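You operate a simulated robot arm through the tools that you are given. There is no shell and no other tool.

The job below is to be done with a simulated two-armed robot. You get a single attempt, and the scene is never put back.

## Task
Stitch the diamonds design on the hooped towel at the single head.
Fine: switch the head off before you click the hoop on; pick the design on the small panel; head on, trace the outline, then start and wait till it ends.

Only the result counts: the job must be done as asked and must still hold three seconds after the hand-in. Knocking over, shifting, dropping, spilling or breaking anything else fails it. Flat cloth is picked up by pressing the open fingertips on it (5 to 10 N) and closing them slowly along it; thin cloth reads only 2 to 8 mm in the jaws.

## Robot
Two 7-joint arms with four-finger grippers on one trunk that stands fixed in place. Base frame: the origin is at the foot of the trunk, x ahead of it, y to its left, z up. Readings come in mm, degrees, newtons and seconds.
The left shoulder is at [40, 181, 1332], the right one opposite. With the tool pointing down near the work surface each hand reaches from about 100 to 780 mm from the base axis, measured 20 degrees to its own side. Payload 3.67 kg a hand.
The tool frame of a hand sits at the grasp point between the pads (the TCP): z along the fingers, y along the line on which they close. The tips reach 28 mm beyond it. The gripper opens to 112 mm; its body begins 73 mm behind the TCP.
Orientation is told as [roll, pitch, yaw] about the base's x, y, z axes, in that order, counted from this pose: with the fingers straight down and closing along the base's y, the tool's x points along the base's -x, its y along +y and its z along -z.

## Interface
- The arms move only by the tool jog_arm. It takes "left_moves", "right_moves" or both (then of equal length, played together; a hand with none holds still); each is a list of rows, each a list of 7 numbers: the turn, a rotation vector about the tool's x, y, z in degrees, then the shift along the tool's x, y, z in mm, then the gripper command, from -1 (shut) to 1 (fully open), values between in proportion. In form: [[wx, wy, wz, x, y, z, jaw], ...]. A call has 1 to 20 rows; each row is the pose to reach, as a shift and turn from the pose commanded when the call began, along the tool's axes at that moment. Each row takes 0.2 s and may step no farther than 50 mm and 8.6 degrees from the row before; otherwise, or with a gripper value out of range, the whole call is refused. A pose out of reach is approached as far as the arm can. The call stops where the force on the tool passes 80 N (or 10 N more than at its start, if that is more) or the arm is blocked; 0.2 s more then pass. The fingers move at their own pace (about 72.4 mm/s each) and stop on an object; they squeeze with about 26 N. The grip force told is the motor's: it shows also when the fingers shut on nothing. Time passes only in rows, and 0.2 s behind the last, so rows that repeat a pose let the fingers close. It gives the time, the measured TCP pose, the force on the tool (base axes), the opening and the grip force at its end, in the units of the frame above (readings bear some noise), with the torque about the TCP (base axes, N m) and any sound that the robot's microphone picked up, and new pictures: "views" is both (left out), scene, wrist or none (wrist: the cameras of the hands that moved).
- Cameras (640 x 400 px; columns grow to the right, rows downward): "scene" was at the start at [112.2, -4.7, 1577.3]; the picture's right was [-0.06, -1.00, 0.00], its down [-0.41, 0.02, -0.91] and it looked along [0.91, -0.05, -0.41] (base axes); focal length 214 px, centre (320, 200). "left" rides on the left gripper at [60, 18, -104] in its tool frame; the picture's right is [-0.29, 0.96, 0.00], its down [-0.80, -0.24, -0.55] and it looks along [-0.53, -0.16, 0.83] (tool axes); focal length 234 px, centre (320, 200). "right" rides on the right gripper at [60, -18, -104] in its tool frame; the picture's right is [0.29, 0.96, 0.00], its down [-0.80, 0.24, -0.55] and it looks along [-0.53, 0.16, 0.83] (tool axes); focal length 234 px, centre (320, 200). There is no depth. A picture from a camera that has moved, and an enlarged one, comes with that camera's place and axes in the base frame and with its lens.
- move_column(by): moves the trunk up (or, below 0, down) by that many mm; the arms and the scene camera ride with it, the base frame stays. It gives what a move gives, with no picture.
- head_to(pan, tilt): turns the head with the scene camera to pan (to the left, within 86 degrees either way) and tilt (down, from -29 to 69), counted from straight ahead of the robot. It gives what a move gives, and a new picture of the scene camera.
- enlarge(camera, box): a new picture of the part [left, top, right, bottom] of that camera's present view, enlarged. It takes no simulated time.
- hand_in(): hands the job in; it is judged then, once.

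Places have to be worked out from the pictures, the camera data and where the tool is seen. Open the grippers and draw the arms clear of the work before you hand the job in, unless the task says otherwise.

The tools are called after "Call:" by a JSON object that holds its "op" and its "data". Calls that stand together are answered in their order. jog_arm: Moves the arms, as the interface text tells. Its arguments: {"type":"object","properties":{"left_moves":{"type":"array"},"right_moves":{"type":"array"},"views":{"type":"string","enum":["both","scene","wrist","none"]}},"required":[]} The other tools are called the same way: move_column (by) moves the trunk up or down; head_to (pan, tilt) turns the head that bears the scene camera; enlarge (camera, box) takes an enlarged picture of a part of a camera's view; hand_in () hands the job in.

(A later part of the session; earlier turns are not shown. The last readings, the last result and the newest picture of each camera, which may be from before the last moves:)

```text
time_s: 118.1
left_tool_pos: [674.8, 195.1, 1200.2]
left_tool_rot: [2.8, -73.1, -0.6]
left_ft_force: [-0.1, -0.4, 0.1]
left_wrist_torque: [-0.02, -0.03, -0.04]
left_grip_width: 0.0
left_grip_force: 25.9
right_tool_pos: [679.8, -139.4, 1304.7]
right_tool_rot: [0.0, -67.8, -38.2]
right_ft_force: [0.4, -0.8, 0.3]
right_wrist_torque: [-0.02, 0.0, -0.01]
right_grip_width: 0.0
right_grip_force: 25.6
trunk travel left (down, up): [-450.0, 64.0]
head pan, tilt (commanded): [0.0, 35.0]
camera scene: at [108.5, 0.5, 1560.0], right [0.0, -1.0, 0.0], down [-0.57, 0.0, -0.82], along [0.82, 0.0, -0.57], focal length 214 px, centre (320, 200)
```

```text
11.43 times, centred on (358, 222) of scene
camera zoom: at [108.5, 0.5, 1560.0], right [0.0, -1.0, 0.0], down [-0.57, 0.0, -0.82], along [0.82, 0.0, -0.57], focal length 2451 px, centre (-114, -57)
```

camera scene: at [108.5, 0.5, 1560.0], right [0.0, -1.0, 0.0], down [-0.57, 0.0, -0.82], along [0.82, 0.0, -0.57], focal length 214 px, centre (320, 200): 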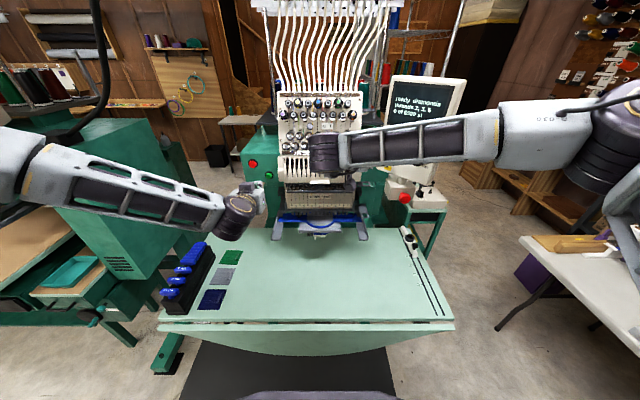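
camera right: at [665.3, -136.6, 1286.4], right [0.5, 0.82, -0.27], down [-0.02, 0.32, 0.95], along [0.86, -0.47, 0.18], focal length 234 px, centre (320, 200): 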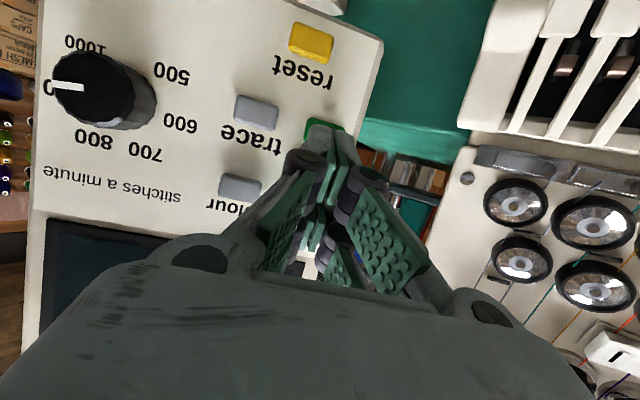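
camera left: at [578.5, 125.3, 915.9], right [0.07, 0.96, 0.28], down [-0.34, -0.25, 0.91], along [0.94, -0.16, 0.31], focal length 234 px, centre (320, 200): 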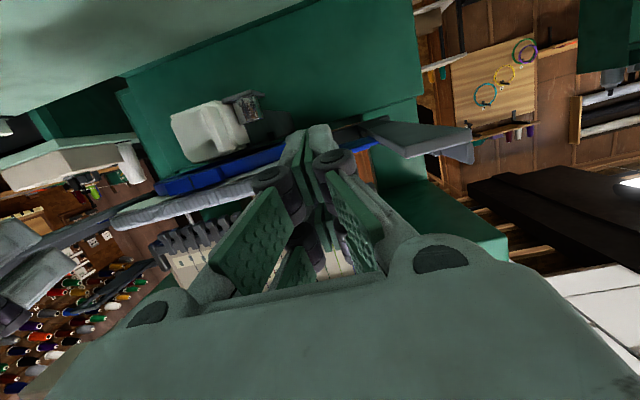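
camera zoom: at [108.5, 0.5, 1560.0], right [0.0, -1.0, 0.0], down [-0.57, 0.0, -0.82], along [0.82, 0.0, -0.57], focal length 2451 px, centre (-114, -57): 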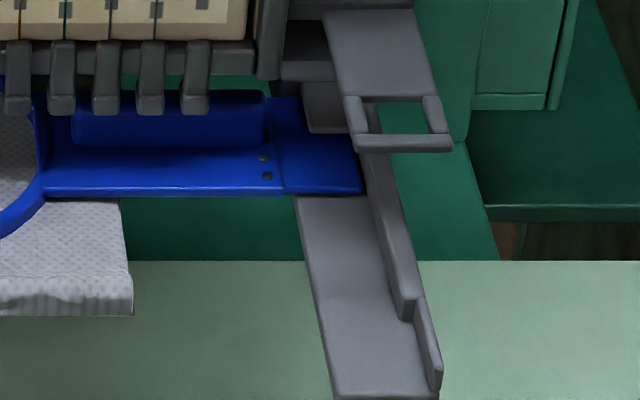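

From above, both tongues are flush against the end stops (front x≈813, rear x≈870) under the tabs. Since I heard no click for the hoop itself, I will check the latch with a light pinch-and-pull on the left bracket; first I roll the left gripper 90° in free air.

Call:
{"op": "jog_arm", "data": {"left_moves": [[0, 0, -8.3, 0, 0, 0, -1], [0, 0, -16.6, 0, 0, 0, -1], [0, 0, -25, 0, 0, 0, -1], [0, 0, -33, 0, 0, 0, -1], [0, 0, -41, 0, 0, 0, -1], [0, 0, -49, 0, 0, 0, -1], [0, 0, -57, 0, 0, 0, -1], [0, 0, -65, 0, 0, 0, -1], [0, 0, -73, 0, 0, 0, -1], [0, 0, -81, 0, 0, 0, -1], [0, 0, -89, 0, 0, 0, -1], [0, 0, -90, 0, 0, 0, -1]], "views": "both"}}

```text
time_s: 120.7
left_tool_pos: [675.4, 193.8, 1199.3]
left_tool_rot: [-73.2, -0.7, 92.0]
left_ft_force: [0.3, 1.0, -0.8]
left_wrist_torque: [0.01, 0.0, -0.04]
left_grip_width: 0.0
left_grip_force: 26.6
right_tool_pos: [680.3, -140.2, 1304.6]
right_tool_rot: [0.0, -67.8, -38.1]
right_ft_force: [-0.7, 0.4, 0.6]
right_wrist_torque: [0.01, 0.01, 0.04]
right_grip_width: 0.2
right_grip_force: 25.7
trunk travel left (down, up): [-450.0, 64.0]
head pan, tilt (commanded): [0.0, 35.0]
camera scene: at [108.3, 0.7, 1560.0], right [0.0, -1.0, 0.0], down [-0.57, 0.0, -0.82], along [0.82, 0.0, -0.57], focal length 214 px, centre (320, 200)
camera left: at [573.5, 129.7, 1210.7], right [-0.29, 0.29, -0.91], down [-0.49, 0.78, 0.4], along [0.82, 0.56, -0.08], focal length 234 px, centre (320, 200)
```

scene: 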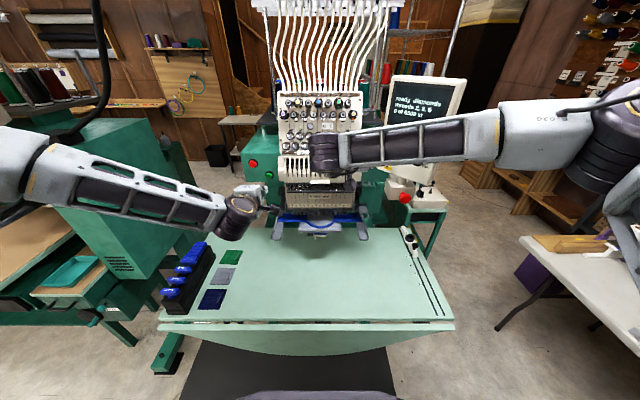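
left: 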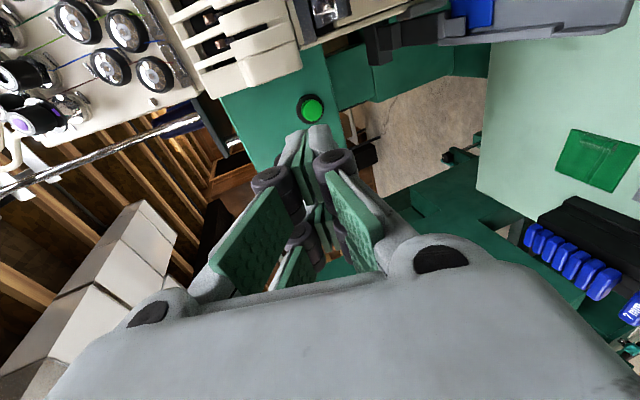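

The roll works. I level the left tool and move it to x≈615, y≈118, then lower the trunk 250 mm so its jaws come to the bracket's height well in front of the hoop.

Call:
{"op": "jog_arm", "data": {"left_moves": [[3, 0, 0, 13, 3, -10, -1], [6, 0, 0, 26, 6, -20, -1], [9, 0, 0, 39, 9, -30, -1], [12, 0, 0, 52, 12, -40, -1], [15, 0, 0, 65, 15, -50, -1], [17, 0, 0, 76, 17, -57, -1], [17, 0, 0, 76, 17, -57, -1]], "views": "none"}}

Call:
{"op": "move_column", "data": {"by": -250}}

Call:
{"op": "head_to", "data": {"pan": 10, "tilt": 30}}

Call:
{"op": "enlarge", "data": {"camera": "scene", "box": [260, 130, 440, 250]}}

```text
time_s: 122.3
left_tool_pos: [611.3, 87.2, 1213.8]
left_tool_rot: [-90.0, -0.8, 92.3]
left_ft_force: [-0.1, 0.4, -0.1]
left_wrist_torque: [0.0, -0.03, -0.01]
left_grip_width: 0.0
left_grip_force: 25.6
left hand out of reach, approached as far as the arm can: row 1, 2, 3, 4, 5, 6, 7
right_tool_pos: [680.3, -140.9, 1304.4]
right_tool_rot: [0.0, -67.8, -38.1]
right_ft_force: [-0.6, 0.0, -0.7]
right_wrist_torque: [-0.01, -0.03, 0.0]
right_grip_width: 0.1
right_grip_force: 25.7
trunk travel left (down, up): [-450.0, 64.0]
head pan, tilt (commanded): [0.0, 35.0]
```

```text
time_s: 124.9
left_tool_pos: [612.0, 87.8, 963.2]
left_tool_rot: [-89.9, -0.9, 92.4]
left_ft_force: [0.6, 0.2, 0.0]
left_wrist_torque: [0.01, 0.0, 0.02]
left_grip_width: 0.1
left_grip_force: 26.5
right_tool_pos: [679.2, -140.5, 1053.9]
right_tool_rot: [0.0, -67.8, -38.2]
right_ft_force: [0.5, 0.0, 0.6]
right_wrist_torque: [0.01, -0.03, 0.0]
right_grip_width: 0.1
right_grip_force: 25.9
trunk travel left (down, up): [-200.0, 314.0]
head pan, tilt (commanded): [0.0, 35.0]
```

```text
time_s: 125.6
left_tool_pos: [611.9, 87.6, 962.9]
left_tool_rot: [-90.0, -0.8, 92.3]
left_ft_force: [0.8, -0.1, 0.0]
left_wrist_torque: [0.0, 0.0, -0.03]
left_grip_width: 0.0
left_grip_force: 26.1
right_tool_pos: [679.8, -141.0, 1055.0]
right_tool_rot: [-0.1, -67.8, -38.1]
right_ft_force: [0.2, -0.1, -0.1]
right_wrist_torque: [-0.01, 0.02, -0.01]
right_grip_width: 0.1
right_grip_force: 26.2
trunk travel left (down, up): [-200.0, 314.0]
head pan, tilt (commanded): [10.0, 30.0]
camera scene: at [109.2, 16.3, 1318.0], right [0.17, -0.98, 0.0], down [-0.49, -0.09, -0.87], along [0.85, 0.15, -0.5], focal length 214 px, centre (320, 200)
```

scene: 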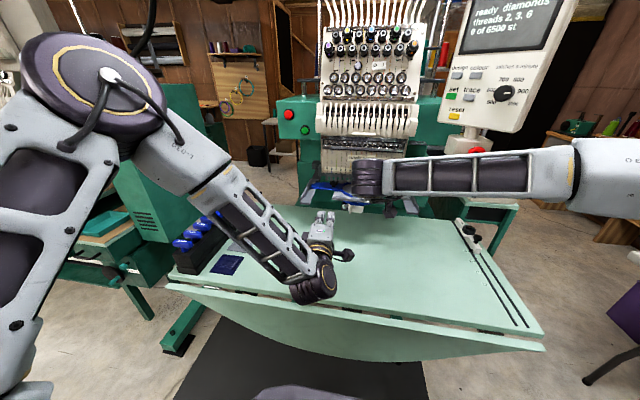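

```text
3.33 times, centred on (350, 190) of scene
camera zoom: at [109.2, 16.3, 1318.0], right [0.17, -0.98, 0.0], down [-0.49, -0.09, -0.87], along [0.85, 0.15, -0.5], focal length 715 px, centre (220, 233)
```

zoom: 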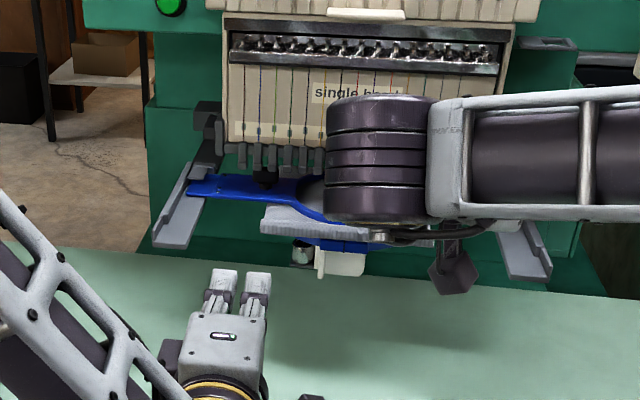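

The left jaws are level at [612, 88, 963]. I go to about [740, 120, 951] with the jaws open 28 mm, short of the bracket, and check the heights.

Call:
{"op": "jog_arm", "data": {"left_moves": [[0, 0, 0, -8, 3, 18, -0.5], [0, 0, 0, -16, 6, 37, -0.5], [0, 0, 0, -24, 9, 55, -0.5], [0, 0, 0, -32, 12, 74, -0.5], [0, 0, 0, -32, 12, 92, -0.5], [0, 0, 0, -32, 12, 110, -0.5], [0, 0, 0, -32, 12, 128, -0.5]], "views": "both"}}

Call:
{"op": "enlarge", "data": {"camera": "scene", "box": [290, 160, 370, 220]}}

Call:
{"op": "enlarge", "data": {"camera": "left", "box": [200, 40, 480, 240]}}

```text
time_s: 127.2
left_tool_pos: [730.3, 87.6, 971.5]
left_tool_rot: [-88.7, -0.9, 93.5]
left_ft_force: [-24.5, 0.9, -7.7]
left_wrist_torque: [0.2, 0.63, -0.49]
left_grip_width: 36.5
left_grip_force: 5.0
left hand out of reach, approached as far as the arm can: row 1, 2, 3, 4, 5, 6, 7
right_tool_pos: [676.9, -139.9, 1056.4]
right_tool_rot: [0.3, -67.9, -38.3]
right_ft_force: [0.2, -0.3, -0.1]
right_wrist_torque: [0.02, 0.02, 0.04]
right_grip_width: 0.0
right_grip_force: 25.6
trunk travel left (down, up): [-200.0, 314.0]
head pan, tilt (commanded): [10.0, 30.0]
camera scene: at [105.2, 16.6, 1318.2], right [0.17, -0.98, 0.0], down [-0.49, -0.09, -0.87], along [0.85, 0.15, -0.5], focal length 214 px, centre (320, 200)
camera left: at [629.8, 21.2, 954.3], right [-0.04, 0.3, -0.95], down [-0.6, 0.76, 0.26], along [0.8, 0.58, 0.15], focal length 234 px, centre (320, 200)
```

scene: 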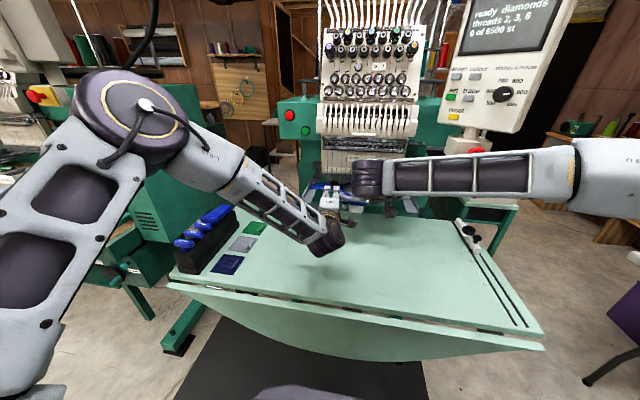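
left: 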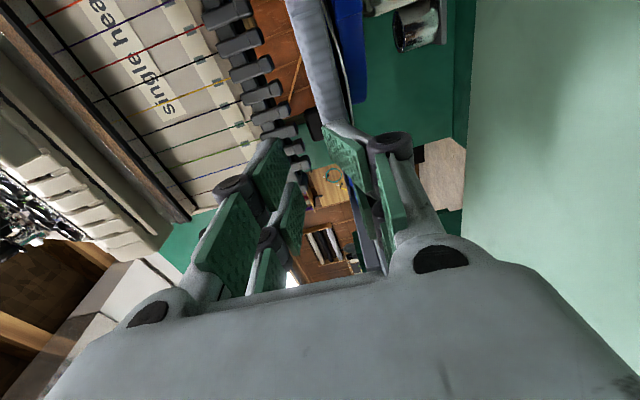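

```text
6.67 times, centred on (330, 190) of scene
camera zoom: at [105.2, 16.6, 1318.2], right [0.17, -0.98, 0.0], down [-0.49, -0.09, -0.87], along [0.85, 0.15, -0.5], focal length 1430 px, centre (253, 267)
```

zoom: 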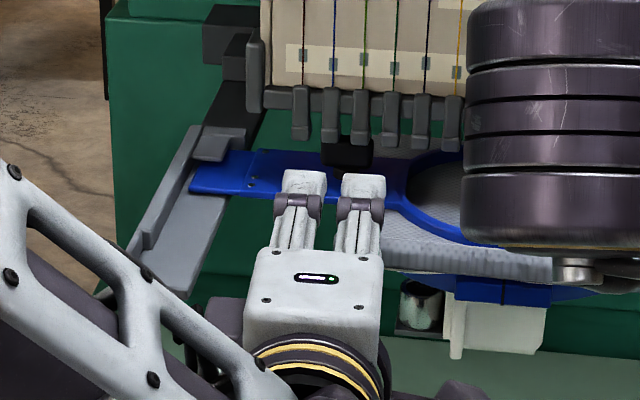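

```text
2.00 times, centred on (340, 140) of left
camera zoom: at [629.8, 21.2, 954.3], right [-0.04, 0.3, -0.95], down [-0.6, 0.76, 0.26], along [0.8, 0.58, 0.15], focal length 468 px, centre (280, 320)
```

zoom: 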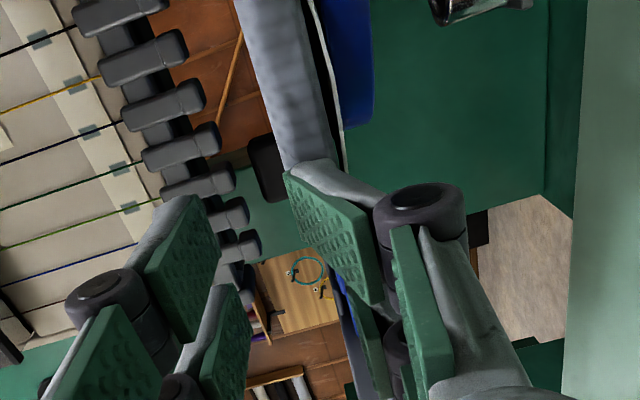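

The arm could not reach that pose properly: it drifted inward and touched the towel's front corner (-24 N). I back straight off at once.

Call:
{"op": "jog_arm", "data": {"left_moves": [[0, 0, 0, 0, 0, -15, -0.5], [0, 0, 0, 0, 0, -35, -0.5], [0, 0, 0, 0, 0, -60, -0.5], [0, 0, 0, 0, 0, -90, -0.5]], "views": "both"}}

Call:
{"op": "enlarge", "data": {"camera": "scene", "box": [290, 160, 400, 230]}}

```text
time_s: 128.2
left_tool_pos: [644.7, 87.1, 973.7]
left_tool_rot: [-90.0, -0.7, 92.5]
left_ft_force: [-0.3, 0.2, 0.5]
left_wrist_torque: [0.04, 0.0, 0.03]
left_grip_width: 28.1
left_grip_force: 0.1
left hand out of reach, approached as far as the arm can: row 1, 2, 3
right_tool_pos: [681.3, -141.5, 1055.5]
right_tool_rot: [-0.1, -67.9, -38.0]
right_ft_force: [0.2, -0.7, 0.8]
right_wrist_torque: [0.01, 0.04, -0.01]
right_grip_width: 0.0
right_grip_force: 25.7
trunk travel left (down, up): [-200.0, 314.0]
head pan, tilt (commanded): [10.0, 30.0]
camera scene: at [108.4, 16.5, 1318.1], right [0.17, -0.98, 0.0], down [-0.49, -0.09, -0.87], along [0.85, 0.15, -0.5], focal length 214 px, centre (320, 200)
camera left: at [544.6, 22.0, 954.6], right [-0.01, 0.3, -0.95], down [-0.59, 0.77, 0.25], along [0.81, 0.56, 0.17], focal length 234 px, centre (320, 200)
```

scene: 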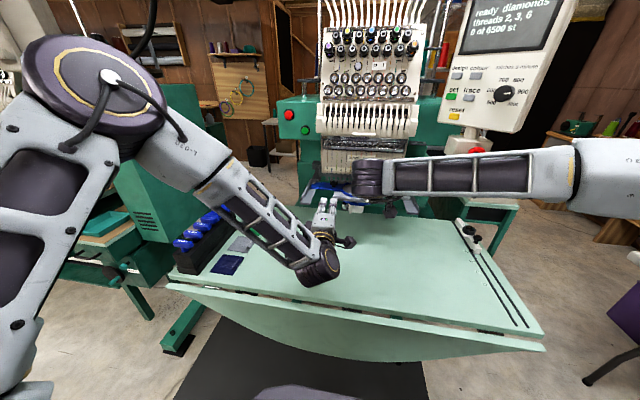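
left: 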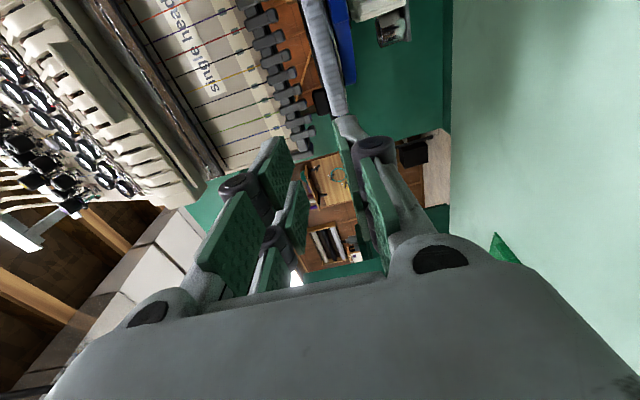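

```text
5.71 times, centred on (345, 195) of scene
camera zoom: at [108.4, 16.5, 1318.1], right [0.17, -0.98, 0.0], down [-0.49, -0.09, -0.87], along [0.85, 0.15, -0.5], focal length 1226 px, centre (177, 229)
```

zoom: 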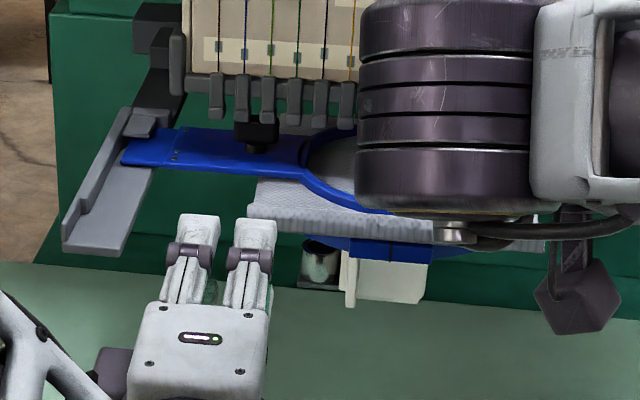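

The hoop and towel look unmoved, and no force remains. I drop that pinch idea; a simpler latch check is to lift lightly under the left bracket's front edge with a closed fingertip. I roll the left hand back, close it, and raise the right hand out of the way.

Call:
{"op": "jog_arm", "data": {"left_moves": [[0, 0, 8.3, 0, 0, -3, -0.8], [0, 0, 16.6, 0, 0, -6, -1], [0, 0, 25, 0, 0, -10, -1], [0, 0, 33, 0, 0, -10, -1], [0, 0, 41, 0, 0, -10, -1], [0, 0, 49, 0, 0, -10, -1], [0, 0, 57, 0, 0, -10, -1], [0, 0, 65, 0, 0, -10, -1], [0, 0, 73, 0, 0, -10, -1], [0, 0, 81, 0, 0, -10, -1], [0, 0, 89, 0, 0, -10, -1], [0, 0, 90, 0, 0, -10, -1]], "right_moves": [[0, 0, 0, -15, 0, -6, -1], [0, 0, 0, -30, 0, -12, -1], [0, 0, 0, -45, 0, -18, -1], [0, 0, 0, -60, 0, -24, -1], [0, 0, 0, -75, 0, -30, -1], [0, 0, 0, -93, 0, -37, -1], [0, 0, 0, -93, 0, -37, -1], [0, 0, 0, -93, 0, -37, -1], [0, 0, 0, -93, 0, -37, -1], [0, 0, 0, -93, 0, -37, -1], [0, 0, 0, -93, 0, -37, -1], [0, 0, 0, -93, 0, -37, -1]], "views": "scene"}}

```text
time_s: 130.8
left_tool_pos: [636.8, 87.8, 970.8]
left_tool_rot: [86.3, -89.2, -84.0]
left_ft_force: [0.4, -0.4, 0.5]
left_wrist_torque: [0.0, 0.01, 0.03]
left_grip_width: 0.0
left_grip_force: 26.0
right_tool_pos: [681.3, -142.3, 1154.2]
right_tool_rot: [0.0, -67.8, -37.9]
right_ft_force: [-0.8, -0.4, 0.6]
right_wrist_torque: [0.01, 0.01, 0.02]
right_grip_width: 0.2
right_grip_force: 25.7
trunk travel left (down, up): [-200.0, 314.0]
head pan, tilt (commanded): [10.0, 30.0]
camera scene: at [109.2, 16.4, 1318.0], right [0.17, -0.98, 0.0], down [-0.49, -0.09, -0.87], along [0.85, 0.15, -0.5], focal length 214 px, centre (320, 200)
```

scene: 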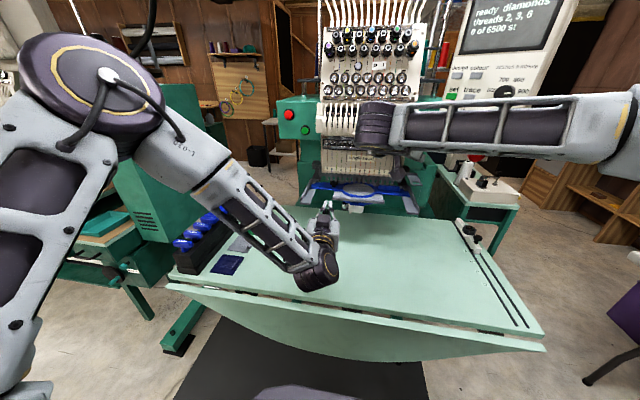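

The left hand is horizontal at [637, 88, 971]. To reach lower comfortably I raise both hands relative to the trunk and then lower the trunk by 150.

Call:
{"op": "jog_arm", "data": {"left_moves": [[0, 0, 0, -20, 7, 0, -1], [0, 0, 0, -40, 14, 0, -1], [0, 0, 0, -60, 21, 0, -1], [0, 0, 0, -80, 28, -5, -1], [0, 0, 0, -100, 32, -8, -1]], "right_moves": [[0, 0, 0, -19, 0, -7, -1], [0, 0, 0, -37, 0, -15, -1], [0, 0, 0, -56, 0, -22, -1], [0, 0, 0, -74, 0, -30, -1], [0, 0, 0, -93, 0, -37, -1]], "views": "none"}}

Call:
{"op": "move_column", "data": {"by": -150}}

Call:
{"op": "head_to", "data": {"pan": 5, "tilt": 20}}

Call:
{"op": "enlarge", "data": {"camera": "scene", "box": [250, 150, 390, 250]}}

```text
time_s: 132.0
left_tool_pos: [628.3, 114.4, 1074.1]
left_tool_rot: [92.2, -89.2, -89.8]
left_ft_force: [0.0, -0.4, 0.0]
left_wrist_torque: [-0.02, 0.05, 0.01]
left_grip_width: 0.0
left_grip_force: 25.2
right_tool_pos: [680.6, -143.8, 1256.2]
right_tool_rot: [0.1, -67.9, -38.0]
right_ft_force: [-0.4, 0.2, -0.6]
right_wrist_torque: [-0.02, -0.04, 0.04]
right_grip_width: 0.0
right_grip_force: 26.0
trunk travel left (down, up): [-200.0, 314.0]
head pan, tilt (commanded): [10.0, 30.0]
```

```text
time_s: 133.8
left_tool_pos: [628.2, 113.8, 922.3]
left_tool_rot: [91.8, -89.2, -89.5]
left_ft_force: [-0.3, 0.4, 0.2]
left_wrist_torque: [0.02, 0.03, -0.04]
left_grip_width: 0.2
left_grip_force: 26.0
right_tool_pos: [681.5, -143.5, 1101.9]
right_tool_rot: [0.0, -67.8, -38.1]
right_ft_force: [0.2, -0.7, 0.3]
right_wrist_torque: [-0.03, 0.01, 0.04]
right_grip_width: 0.0
right_grip_force: 26.1
trunk travel left (down, up): [-50.0, 464.0]
head pan, tilt (commanded): [10.0, 30.0]
```

```text
time_s: 134.5
left_tool_pos: [628.6, 115.0, 921.5]
left_tool_rot: [89.8, -89.2, -87.7]
left_ft_force: [-0.4, -1.4, 0.3]
left_wrist_torque: [0.02, 0.0, -0.01]
left_grip_width: 0.0
left_grip_force: 25.8
right_tool_pos: [682.3, -144.1, 1103.0]
right_tool_rot: [0.0, -67.8, -38.0]
right_ft_force: [0.0, -0.3, -0.3]
right_wrist_torque: [-0.03, -0.02, 0.0]
right_grip_width: 0.0
right_grip_force: 25.7
trunk travel left (down, up): [-50.0, 464.0]
head pan, tilt (commanded): [5.0, 20.0]
camera scene: at [112.8, 8.8, 1182.6], right [0.09, -1.0, 0.0], down [-0.34, -0.03, -0.94], along [0.94, 0.08, -0.34], focal length 214 px, centre (320, 200)
```

scene: 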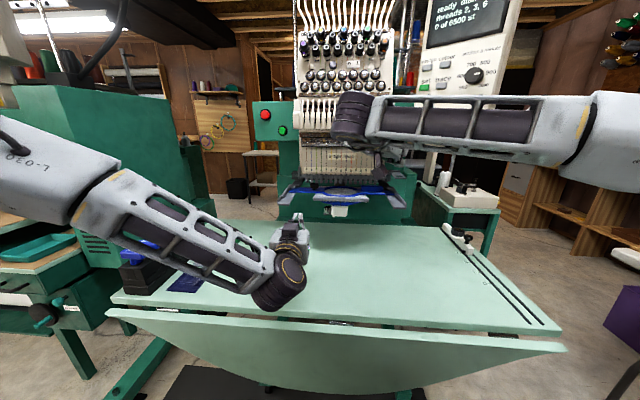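

```text
4.00 times, centred on (320, 200) of scene
camera zoom: at [112.8, 8.8, 1182.6], right [0.09, -1.0, 0.0], down [-0.34, -0.03, -0.94], along [0.94, 0.08, -0.34], focal length 858 px, centre (320, 200)
```

zoom: 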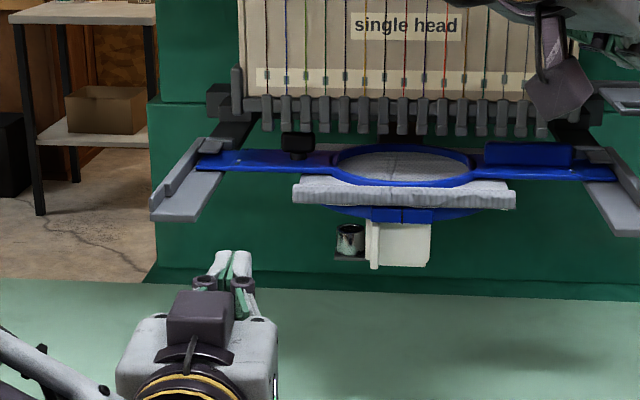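

Now the left fist is level at [628, 114, 922]. I lower it 14 mm and advance under the left bracket, tip to x≈820, with about 10 mm clearance below it.

Call:
{"op": "jog_arm", "data": {"left_moves": [[0, 0, 0, 7, 0, 15, -1], [0, 0, 0, 14, 0, 35, -1], [0, 0, 0, 14, 0, 60, -1], [0, 0, 0, 14, 0, 85, -1], [0, 0, 0, 14, 0, 110, -1], [0, 0, 0, 14, 0, 135, -1], [0, 0, 0, 14, 0, 150, -1], [0, 0, 0, 14, 0, 164, -1], [0, 0, 0, 14, 0, 164, -1]], "views": "scene"}}

Call:
{"op": "enlarge", "data": {"camera": "scene", "box": [270, 170, 350, 230]}}

```text
time_s: 136.5
left_tool_pos: [793.8, 119.6, 905.8]
left_tool_rot: [80.2, -89.2, -77.8]
left_ft_force: [-1.1, -0.9, 0.6]
left_wrist_torque: [-0.02, -0.01, 0.03]
left_grip_width: 0.2
left_grip_force: 26.2
right_tool_pos: [680.6, -143.3, 1102.5]
right_tool_rot: [0.0, -67.8, -38.1]
right_ft_force: [-0.2, -0.9, 0.7]
right_wrist_torque: [-0.01, 0.0, 0.0]
right_grip_width: 0.0
right_grip_force: 26.6
trunk travel left (down, up): [-50.0, 464.0]
head pan, tilt (commanded): [5.0, 20.0]
camera scene: at [112.6, 8.8, 1182.6], right [0.09, -1.0, 0.0], down [-0.34, -0.03, -0.94], along [0.94, 0.08, -0.34], focal length 214 px, centre (320, 200)
```

scene: 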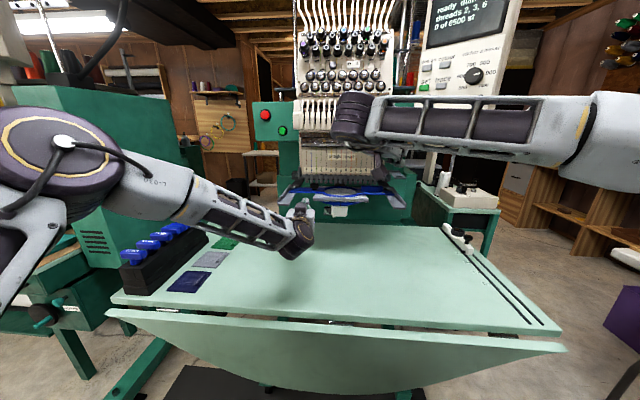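

```text
6.67 times, centred on (310, 200) of scene
camera zoom: at [112.6, 8.8, 1182.6], right [0.09, -1.0, 0.0], down [-0.34, -0.03, -0.94], along [0.94, 0.08, -0.34], focal length 1430 px, centre (387, 200)
```

zoom: 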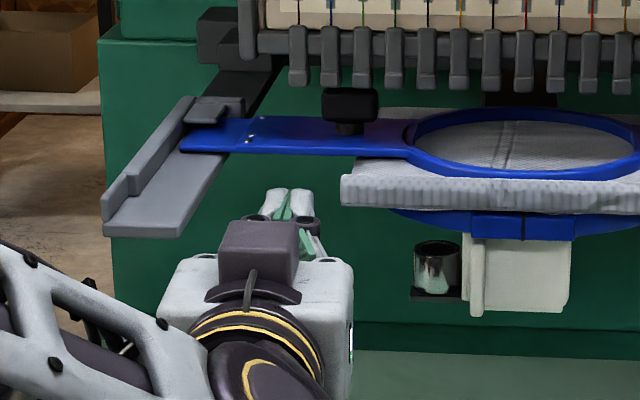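

The fist is under the left bracket with its top at z≈936. I raise it 9 mm, then 1 mm at a time, reading the vertical force.

Call:
{"op": "jog_arm", "data": {"left_moves": [[0, 0, 0, -4, 0, 0, -1], [0, 0, 0, -8, 0, 0, -1], [0, 0, 0, -10, 0, 0, -1]], "views": "none"}}

Call:
{"op": "jog_arm", "data": {"left_moves": [[0, 0, 0, -1.5, 0, 0, -1]], "views": "none"}}

Call:
{"op": "jog_arm", "data": {"left_moves": [[0, 0, 0, -1.5, 0, 0, -1]], "views": "none"}}

Call:
{"op": "enlarge", "data": {"camera": "scene", "box": [270, 170, 350, 230]}}

```text
time_s: 137.3
left_tool_pos: [793.7, 120.9, 913.0]
left_tool_rot: [67.7, -89.2, -65.4]
left_ft_force: [-0.5, -2.9, -12.2]
left_wrist_torque: [-0.47, -1.14, 0.16]
left_grip_width: 0.0
left_grip_force: 26.0
right_tool_pos: [682.7, -143.1, 1101.6]
right_tool_rot: [-0.1, -67.7, -38.0]
right_ft_force: [0.3, 1.0, -0.1]
right_wrist_torque: [0.01, 0.0, 0.01]
right_grip_width: 0.0
right_grip_force: 26.2
trunk travel left (down, up): [-50.0, 464.0]
head pan, tilt (commanded): [5.0, 20.0]
```

```text
time_s: 137.7
left_tool_pos: [792.8, 120.1, 912.7]
left_tool_rot: [60.0, -89.1, -57.9]
left_ft_force: [-5.1, -3.0, -24.4]
left_wrist_torque: [-0.81, -2.23, 0.54]
left_grip_width: 0.0
left_grip_force: 26.6
right_tool_pos: [683.7, -143.1, 1101.3]
right_tool_rot: [-0.3, -67.6, -37.9]
right_ft_force: [1.2, -0.1, -0.4]
right_wrist_torque: [-0.03, -0.02, 0.01]
right_grip_width: 0.0
right_grip_force: 25.9
trunk travel left (down, up): [-50.0, 464.0]
head pan, tilt (commanded): [5.0, 20.0]
```

```text
time_s: 138.1
left_tool_pos: [792.8, 119.6, 912.3]
left_tool_rot: [53.7, -89.0, -51.4]
left_ft_force: [-11.3, -4.2, -37.4]
left_wrist_torque: [-1.28, -3.43, 0.77]
left_grip_width: 0.1
left_grip_force: 26.2
right_tool_pos: [683.0, -144.1, 1100.1]
right_tool_rot: [-0.3, -67.7, -37.8]
right_ft_force: [0.6, -1.1, 1.1]
right_wrist_torque: [0.0, 0.01, -0.01]
right_grip_width: 0.0
right_grip_force: 26.0
trunk travel left (down, up): [-50.0, 464.0]
head pan, tilt (commanded): [5.0, 20.0]
```

```text
6.67 times, centred on (310, 200) of scene
camera zoom: at [115.2, 9.0, 1182.1], right [0.09, -1.0, 0.0], down [-0.34, -0.03, -0.94], along [0.94, 0.08, -0.34], focal length 1430 px, centre (387, 200)
```

zoom: 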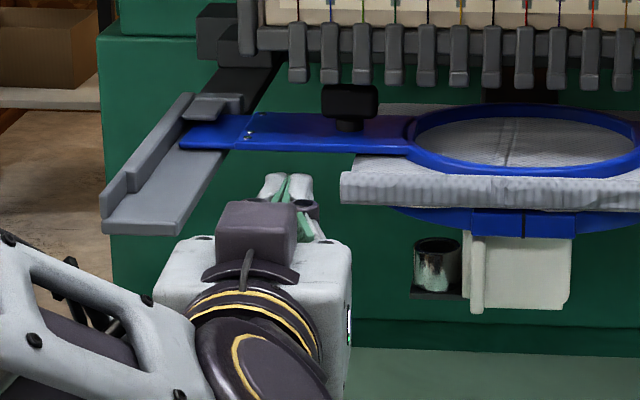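

The torque shows the contact is 92 mm behind the tip: the gripper body is touching the left ledge from below, not the bracket. I lower the hand right away and back out.

Call:
{"op": "jog_arm", "data": {"left_moves": [[0, 0, 0, 4, 0, 0, -1], [0, 0, 0, 10, 0, 0, -1], [0, 0, 0, 18, 0, 0, -1], [0, 0, 0, 18, 0, 0, -1]], "views": "scene"}}

Call:
{"op": "enlarge", "data": {"camera": "scene", "box": [270, 165, 390, 235]}}

```text
time_s: 139.1
left_tool_pos: [790.4, 122.0, 903.8]
left_tool_rot: [80.3, -89.2, -77.6]
left_ft_force: [0.8, -0.3, -0.7]
left_wrist_torque: [0.0, 0.02, -0.01]
left_grip_width: 0.1
left_grip_force: 25.9
right_tool_pos: [682.7, -143.9, 1101.5]
right_tool_rot: [0.0, -67.8, -38.1]
right_ft_force: [0.1, -0.4, 0.5]
right_wrist_torque: [0.03, 0.02, 0.0]
right_grip_width: 0.0
right_grip_force: 26.0
trunk travel left (down, up): [-50.0, 464.0]
head pan, tilt (commanded): [5.0, 20.0]
camera scene: at [112.7, 8.8, 1182.7], right [0.09, -1.0, 0.0], down [-0.34, -0.03, -0.94], along [0.94, 0.08, -0.34], focal length 214 px, centre (320, 200)
```

scene: 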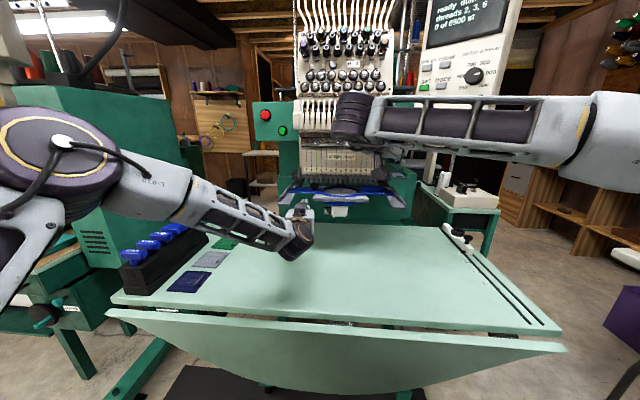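

```text
5.33 times, centred on (330, 200) of scene
camera zoom: at [112.7, 8.8, 1182.7], right [0.09, -1.0, 0.0], down [-0.34, -0.03, -0.94], along [0.94, 0.08, -0.34], focal length 1144 px, centre (267, 200)
```

zoom: 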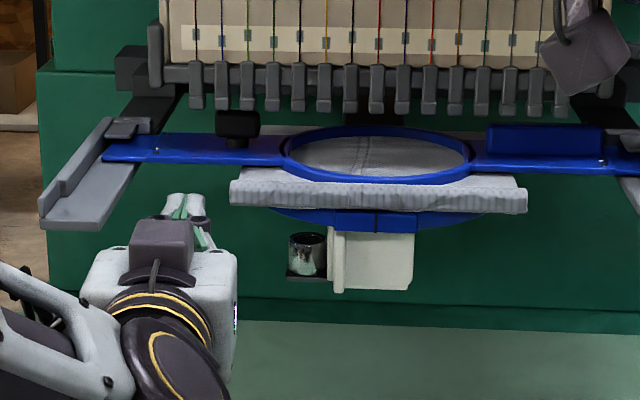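

Nothing has moved. I lower 10 mm more and pitch the fingertips 20° upward, so that the tip, not the body, is the highest part, and then try the lift again.

Call:
{"op": "jog_arm", "data": {"left_moves": [[0, 0, 0, 6, 0, -4, -1], [0, 0, 0, 12, 0, -8, -1], [0, -5, 0, 12, 0, -8, -1], [0, -10, 0, 12, 0, -8, -1], [0, -15, 0, 12, 0, -8, -1], [0, -20, 0, 12, 0, -8, -1], [0, -20, 0, 12, 0, -8, -1]], "views": "scene"}}

Call:
{"op": "enlarge", "data": {"camera": "scene", "box": [270, 165, 390, 235]}}

```text
time_s: 140.7
left_tool_pos: [765.7, 66.0, 919.8]
left_tool_rot: [-176.9, -74.6, -174.3]
left_ft_force: [-1.8, 59.0, -15.7]
left_wrist_torque: [-1.16, 0.21, 1.11]
left_grip_width: 6.1
left_grip_force: 25.6
left hand out of reach, approached as far as the arm can: row 1, 2, 3, 4, 5, 6, 7
right_tool_pos: [679.5, -148.8, 1103.4]
right_tool_rot: [-0.2, -67.9, -38.5]
right_ft_force: [-0.3, -1.5, 1.0]
right_wrist_torque: [0.04, 0.0, 0.1]
right_grip_width: 0.1
right_grip_force: 25.9
trunk travel left (down, up): [-50.0, 464.0]
head pan, tilt (commanded): [5.0, 20.0]
stopped in row 7 (left hand): the force on the tool passed its limit at 82 N (the readings are from after the stop); the commanded pose is now the measured one
camera scene: at [112.6, 12.8, 1182.7], right [0.09, -1.0, 0.0], down [-0.34, -0.03, -0.94], along [0.94, 0.08, -0.34], focal length 214 px, centre (320, 200)
```

scene: 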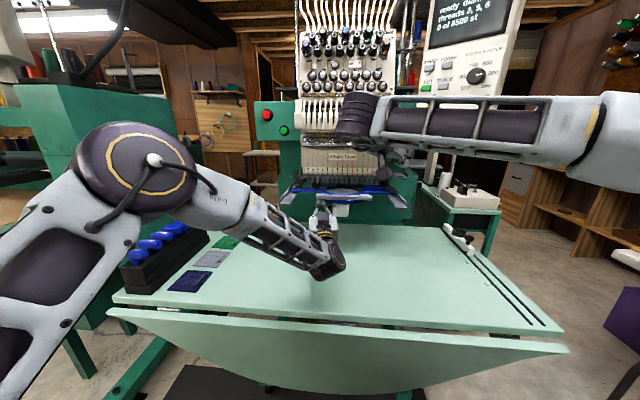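

```text
5.33 times, centred on (330, 200) of scene
camera zoom: at [112.6, 12.8, 1182.7], right [0.09, -1.0, 0.0], down [-0.34, -0.03, -0.94], along [0.94, 0.08, -0.34], focal length 1144 px, centre (267, 200)
```

zoom: 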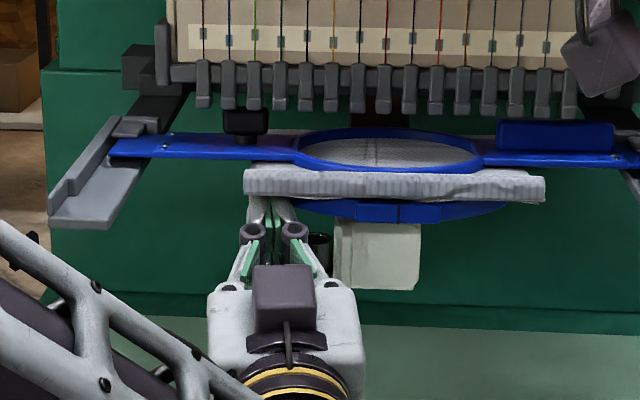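

The IK drifted the hand sideways against something left of the free arm (59 N in y). I carefully move it straight back out in +y, in small steps, and check.

Call:
{"op": "jog_arm", "data": {"left_moves": [[0, 0, 0, 0, 4, 0, -1], [0, 0, 0, 0, 8, 0, -1], [0, 0, 0, 0, 12, 0, -1]], "views": "both"}}

Call:
{"op": "enlarge", "data": {"camera": "scene", "box": [270, 165, 390, 235]}}

```text
time_s: 141.4
left_tool_pos: [763.4, 67.6, 920.4]
left_tool_rot: [-177.9, -74.7, -174.5]
left_ft_force: [-1.0, 29.8, -17.7]
left_wrist_torque: [-0.53, 0.38, 0.46]
left_grip_width: 6.1
left_grip_force: 25.9
right_tool_pos: [681.1, -146.7, 1100.9]
right_tool_rot: [-0.4, -67.8, -38.0]
right_ft_force: [-0.1, 0.3, 0.3]
right_wrist_torque: [0.03, 0.02, -0.04]
right_grip_width: 0.0
right_grip_force: 25.7
trunk travel left (down, up): [-50.0, 464.0]
head pan, tilt (commanded): [5.0, 20.0]
camera scene: at [114.8, 12.0, 1182.3], right [0.09, -1.0, 0.0], down [-0.34, -0.03, -0.94], along [0.94, 0.08, -0.34], focal length 214 px, centre (320, 200)
camera left: at [676.3, 73.2, 834.5], right [-0.2, 0.94, 0.27], down [-0.71, -0.33, 0.63], along [0.68, -0.06, 0.73], focal length 234 px, centre (320, 200)
```

scene: 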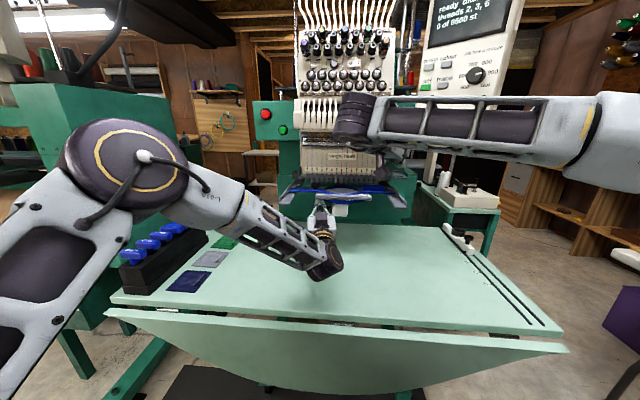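
left: 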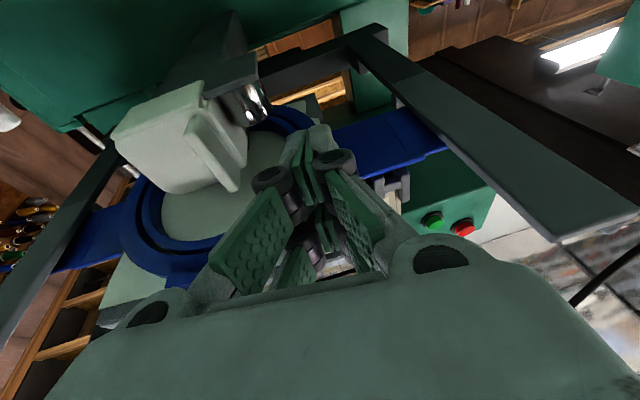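

```text
5.33 times, centred on (330, 200) of scene
camera zoom: at [114.8, 12.0, 1182.3], right [0.09, -1.0, 0.0], down [-0.34, -0.03, -0.94], along [0.94, 0.08, -0.34], focal length 1144 px, centre (267, 200)
```

zoom: 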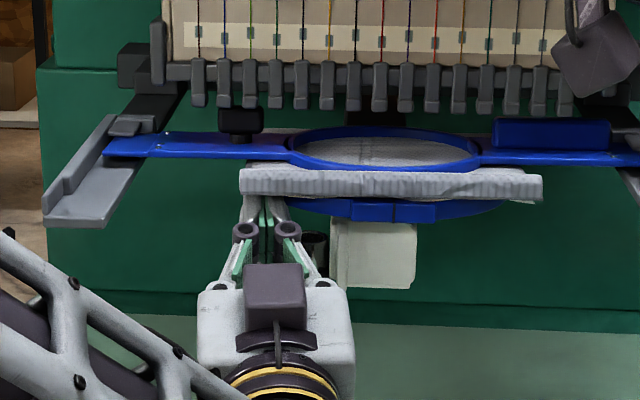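

The wrist view from below shows my fingertips lying against the hoop's lower ring at its left: the hoop withstood about 60–80 N sideways without shifting, so it is firmly latched. I keep easing the hand out in +y and down.

Call:
{"op": "jog_arm", "data": {"left_moves": [[0, 0, 0, 1, 5, 0, -1], [0, 0, 0, 2, 10, 0, -1], [0, 0, 0, 3, 15, 0, -1], [0, 0, 0, 5, 20, 0, -1]], "views": "scene"}}

Call:
{"op": "enlarge", "data": {"camera": "scene", "box": [270, 165, 390, 235]}}

```text
time_s: 142.4
left_tool_pos: [759.5, 67.8, 921.8]
left_tool_rot: [-178.2, -75.1, -174.3]
left_ft_force: [6.7, 2.4, -29.5]
left_wrist_torque: [-0.04, 0.75, -0.05]
left_grip_width: 6.1
left_grip_force: 25.5
left hand out of reach, approached as far as the arm can: row 1, 2, 3, 4
right_tool_pos: [684.2, -148.1, 1100.5]
right_tool_rot: [-0.3, -67.6, -38.2]
right_ft_force: [-0.6, -1.1, -0.3]
right_wrist_torque: [-0.01, 0.02, 0.02]
right_grip_width: 0.0
right_grip_force: 26.2
trunk travel left (down, up): [-50.0, 464.0]
head pan, tilt (commanded): [5.0, 20.0]
camera scene: at [116.7, 8.8, 1182.1], right [0.09, -1.0, 0.0], down [-0.34, -0.03, -0.94], along [0.93, 0.08, -0.35], focal length 214 px, centre (320, 200)
```

scene: 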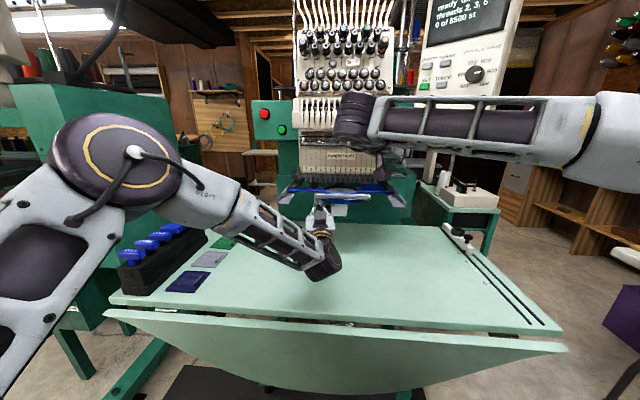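

```text
5.33 times, centred on (330, 200) of scene
camera zoom: at [116.7, 8.8, 1182.1], right [0.09, -1.0, 0.0], down [-0.34, -0.03, -0.94], along [0.93, 0.08, -0.35], focal length 1144 px, centre (267, 200)
```

zoom: 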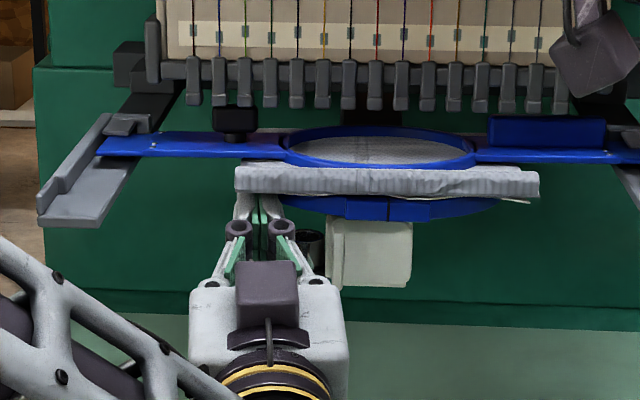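

The hand is now pressing upward on the hoop (-29.5 N). The cleanest way to relieve it is straight down with the trunk, so I lower it 25 mm.

Call:
{"op": "move_column", "data": {"by": -25}}

Call:
{"op": "enlarge", "data": {"camera": "scene", "box": [270, 165, 390, 235]}}

Call:
{"op": "enlarge", "data": {"camera": "left", "box": [100, 40, 460, 260]}}

```text
time_s: 143.2
left_tool_pos: [756.2, 69.5, 905.3]
left_tool_rot: [-177.7, -74.3, -174.6]
left_ft_force: [-1.4, 0.5, 0.5]
left_wrist_torque: [-0.03, 0.01, -0.01]
left_grip_width: 0.2
left_grip_force: 26.0
right_tool_pos: [679.6, -148.0, 1077.6]
right_tool_rot: [0.1, -67.8, -38.5]
right_ft_force: [-0.4, 0.4, 0.7]
right_wrist_torque: [0.05, 0.0, 0.02]
right_grip_width: 0.0
right_grip_force: 26.1
trunk travel left (down, up): [-25.0, 489.0]
head pan, tilt (commanded): [5.0, 20.0]
```

```text
5.33 times, centred on (330, 200) of scene
camera zoom: at [112.7, 8.6, 1158.2], right [0.09, -1.0, 0.0], down [-0.34, -0.03, -0.94], along [0.94, 0.08, -0.34], focal length 1144 px, centre (267, 200)
```

zoom: 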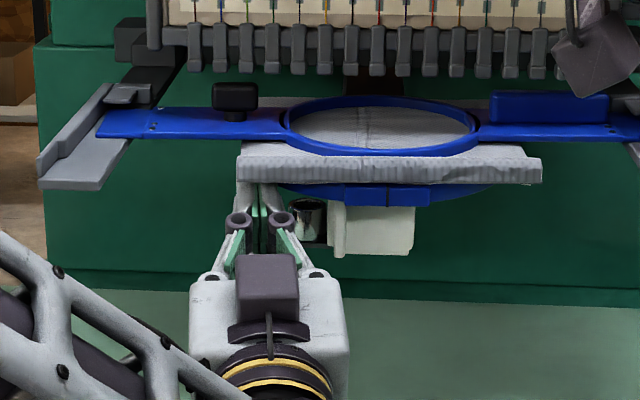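

```text
1.78 times, centred on (280, 150) of left
camera zoom: at [671.2, 74.8, 818.8], right [-0.2, 0.94, 0.27], down [-0.71, -0.33, 0.62], along [0.67, -0.06, 0.74], focal length 416 px, centre (391, 289)
```

zoom: 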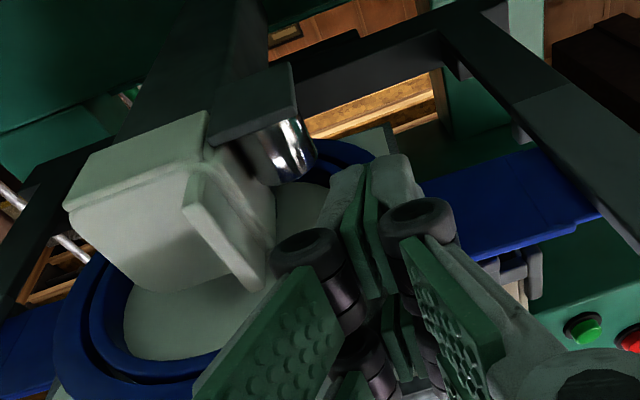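

All forces are zero and the hoop looks unchanged. I draw the left hand back and slightly down along its own axis, away from the hoop.

Call:
{"op": "jog_arm", "data": {"left_moves": [[0, 0, 0, 0, 0, -8, -1], [0, 0, 0, 0, 0, -16, -1], [0, 0, 0, 0, 0, -24, -1]], "views": "none"}}

Call:
{"op": "jog_arm", "data": {"left_moves": [[0, 4, 0, 0, 0, -10, -1], [0, 8, 0, 0, 0, -20, -1], [0, 12, 0, 0, 0, -30, -1], [0, 16, 0, 0, 0, -40, -1]], "views": "scene"}}

Call:
{"op": "enlarge", "data": {"camera": "scene", "box": [270, 150, 390, 225]}}

```text
time_s: 144.0
left_tool_pos: [733.4, 67.2, 896.1]
left_tool_rot: [-177.8, -74.7, -174.5]
left_ft_force: [-0.8, 0.0, 0.3]
left_wrist_torque: [-0.02, -0.05, 0.04]
left_grip_width: 0.0
left_grip_force: 26.0
right_tool_pos: [680.8, -149.9, 1077.7]
right_tool_rot: [0.1, -67.9, -38.6]
right_ft_force: [-0.2, -0.2, -0.3]
right_wrist_torque: [-0.01, 0.02, 0.01]
right_grip_width: 0.0
right_grip_force: 26.7
trunk travel left (down, up): [-25.0, 489.0]
head pan, tilt (commanded): [5.0, 20.0]
```

```text
time_s: 145.0
left_tool_pos: [696.2, 61.3, 885.4]
left_tool_rot: [-41.4, -89.2, 49.1]
left_ft_force: [-0.1, 0.2, 0.5]
left_wrist_torque: [-0.03, 0.01, 0.01]
left_grip_width: 0.0
left_grip_force: 26.1
right_tool_pos: [679.6, -149.0, 1077.6]
right_tool_rot: [0.1, -67.8, -38.4]
right_ft_force: [0.8, 0.6, -0.3]
right_wrist_torque: [-0.01, -0.02, 0.0]
right_grip_width: 0.1
right_grip_force: 26.0
trunk travel left (down, up): [-25.0, 489.0]
head pan, tilt (commanded): [5.0, 20.0]
camera scene: at [112.6, 8.8, 1158.2], right [0.09, -1.0, 0.0], down [-0.34, -0.03, -0.94], along [0.94, 0.08, -0.34], focal length 214 px, centre (320, 200)
```

scene: 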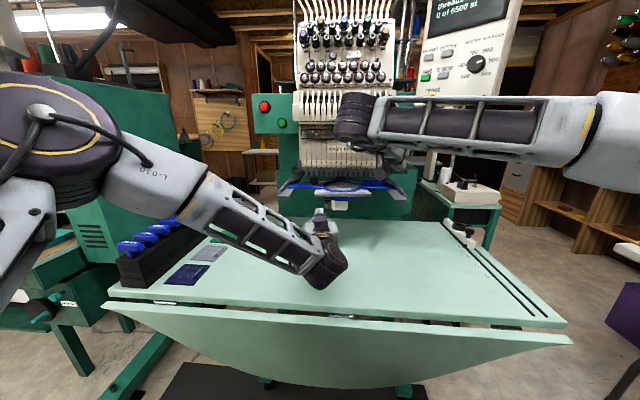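

```text
5.33 times, centred on (330, 188) of scene
camera zoom: at [112.6, 8.8, 1158.2], right [0.09, -1.0, 0.0], down [-0.34, -0.03, -0.94], along [0.94, 0.08, -0.34], focal length 1144 px, centre (267, 267)
```

zoom: 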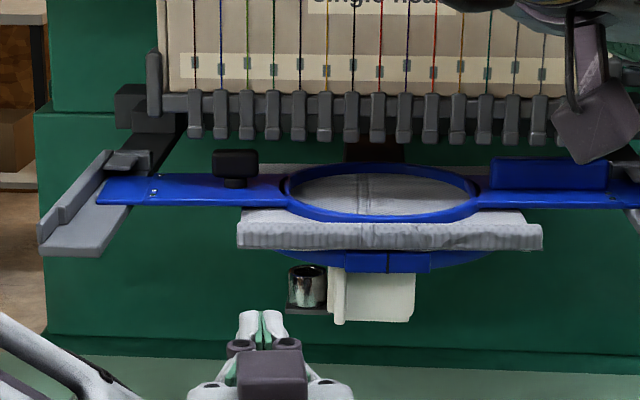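

Everything is in place (hoop, towel, bobbin cup). I pull the left hand further back and raise the trunk to its original height for the head switch and keys.

Call:
{"op": "jog_arm", "data": {"left_moves": [[0, 0, 0, 0, 5, -20, -1], [0, 0, 0, 0, 10, -40, -1], [0, 0, 0, 0, 15, -60, -1]], "views": "none"}}

Call:
{"op": "move_column", "data": {"by": 425}}

Call:
{"op": "head_to", "data": {"pan": 0, "tilt": 30}}

```text
time_s: 145.8
left_tool_pos: [633.5, 67.5, 885.5]
left_tool_rot: [-47.1, -89.2, 54.8]
left_ft_force: [-0.3, 0.2, -0.1]
left_wrist_torque: [-0.02, 0.02, -0.04]
left_grip_width: 0.0
left_grip_force: 25.8
right_tool_pos: [681.7, -148.3, 1078.2]
right_tool_rot: [0.1, -67.8, -38.5]
right_ft_force: [0.3, -0.1, -0.5]
right_wrist_torque: [0.02, 0.02, 0.01]
right_grip_width: 0.0
right_grip_force: 25.6
trunk travel left (down, up): [-25.0, 489.0]
head pan, tilt (commanded): [5.0, 20.0]
```

```text
refused: 425 is not a number from -400 to 400
```

```text
time_s: 146.5
left_tool_pos: [633.7, 69.5, 884.5]
left_tool_rot: [-45.0, -89.3, 52.7]
left_ft_force: [0.0, -0.1, 0.4]
left_wrist_torque: [0.02, -0.02, 0.01]
left_grip_width: 0.0
left_grip_force: 25.6
right_tool_pos: [680.7, -148.7, 1076.9]
right_tool_rot: [-0.1, -67.9, -38.5]
right_ft_force: [-0.1, 0.4, 0.2]
right_wrist_torque: [-0.01, 0.02, 0.0]
right_grip_width: 0.2
right_grip_force: 25.9
trunk travel left (down, up): [-25.0, 489.0]
head pan, tilt (commanded): [0.0, 30.0]
camera scene: at [110.4, 0.7, 1142.1], right [0.0, -1.0, 0.0], down [-0.5, 0.0, -0.87], along [0.87, 0.0, -0.5], focal length 214 px, centre (320, 200)
```

scene: 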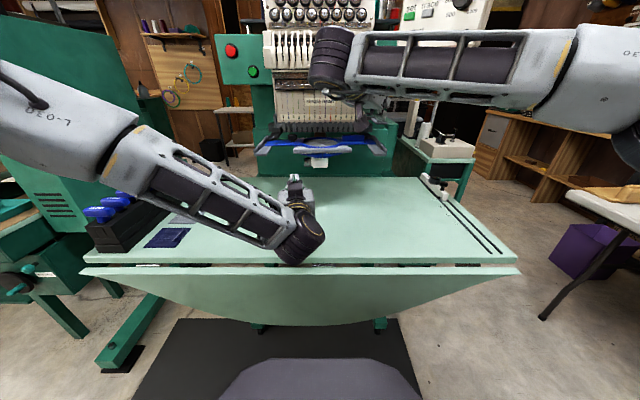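

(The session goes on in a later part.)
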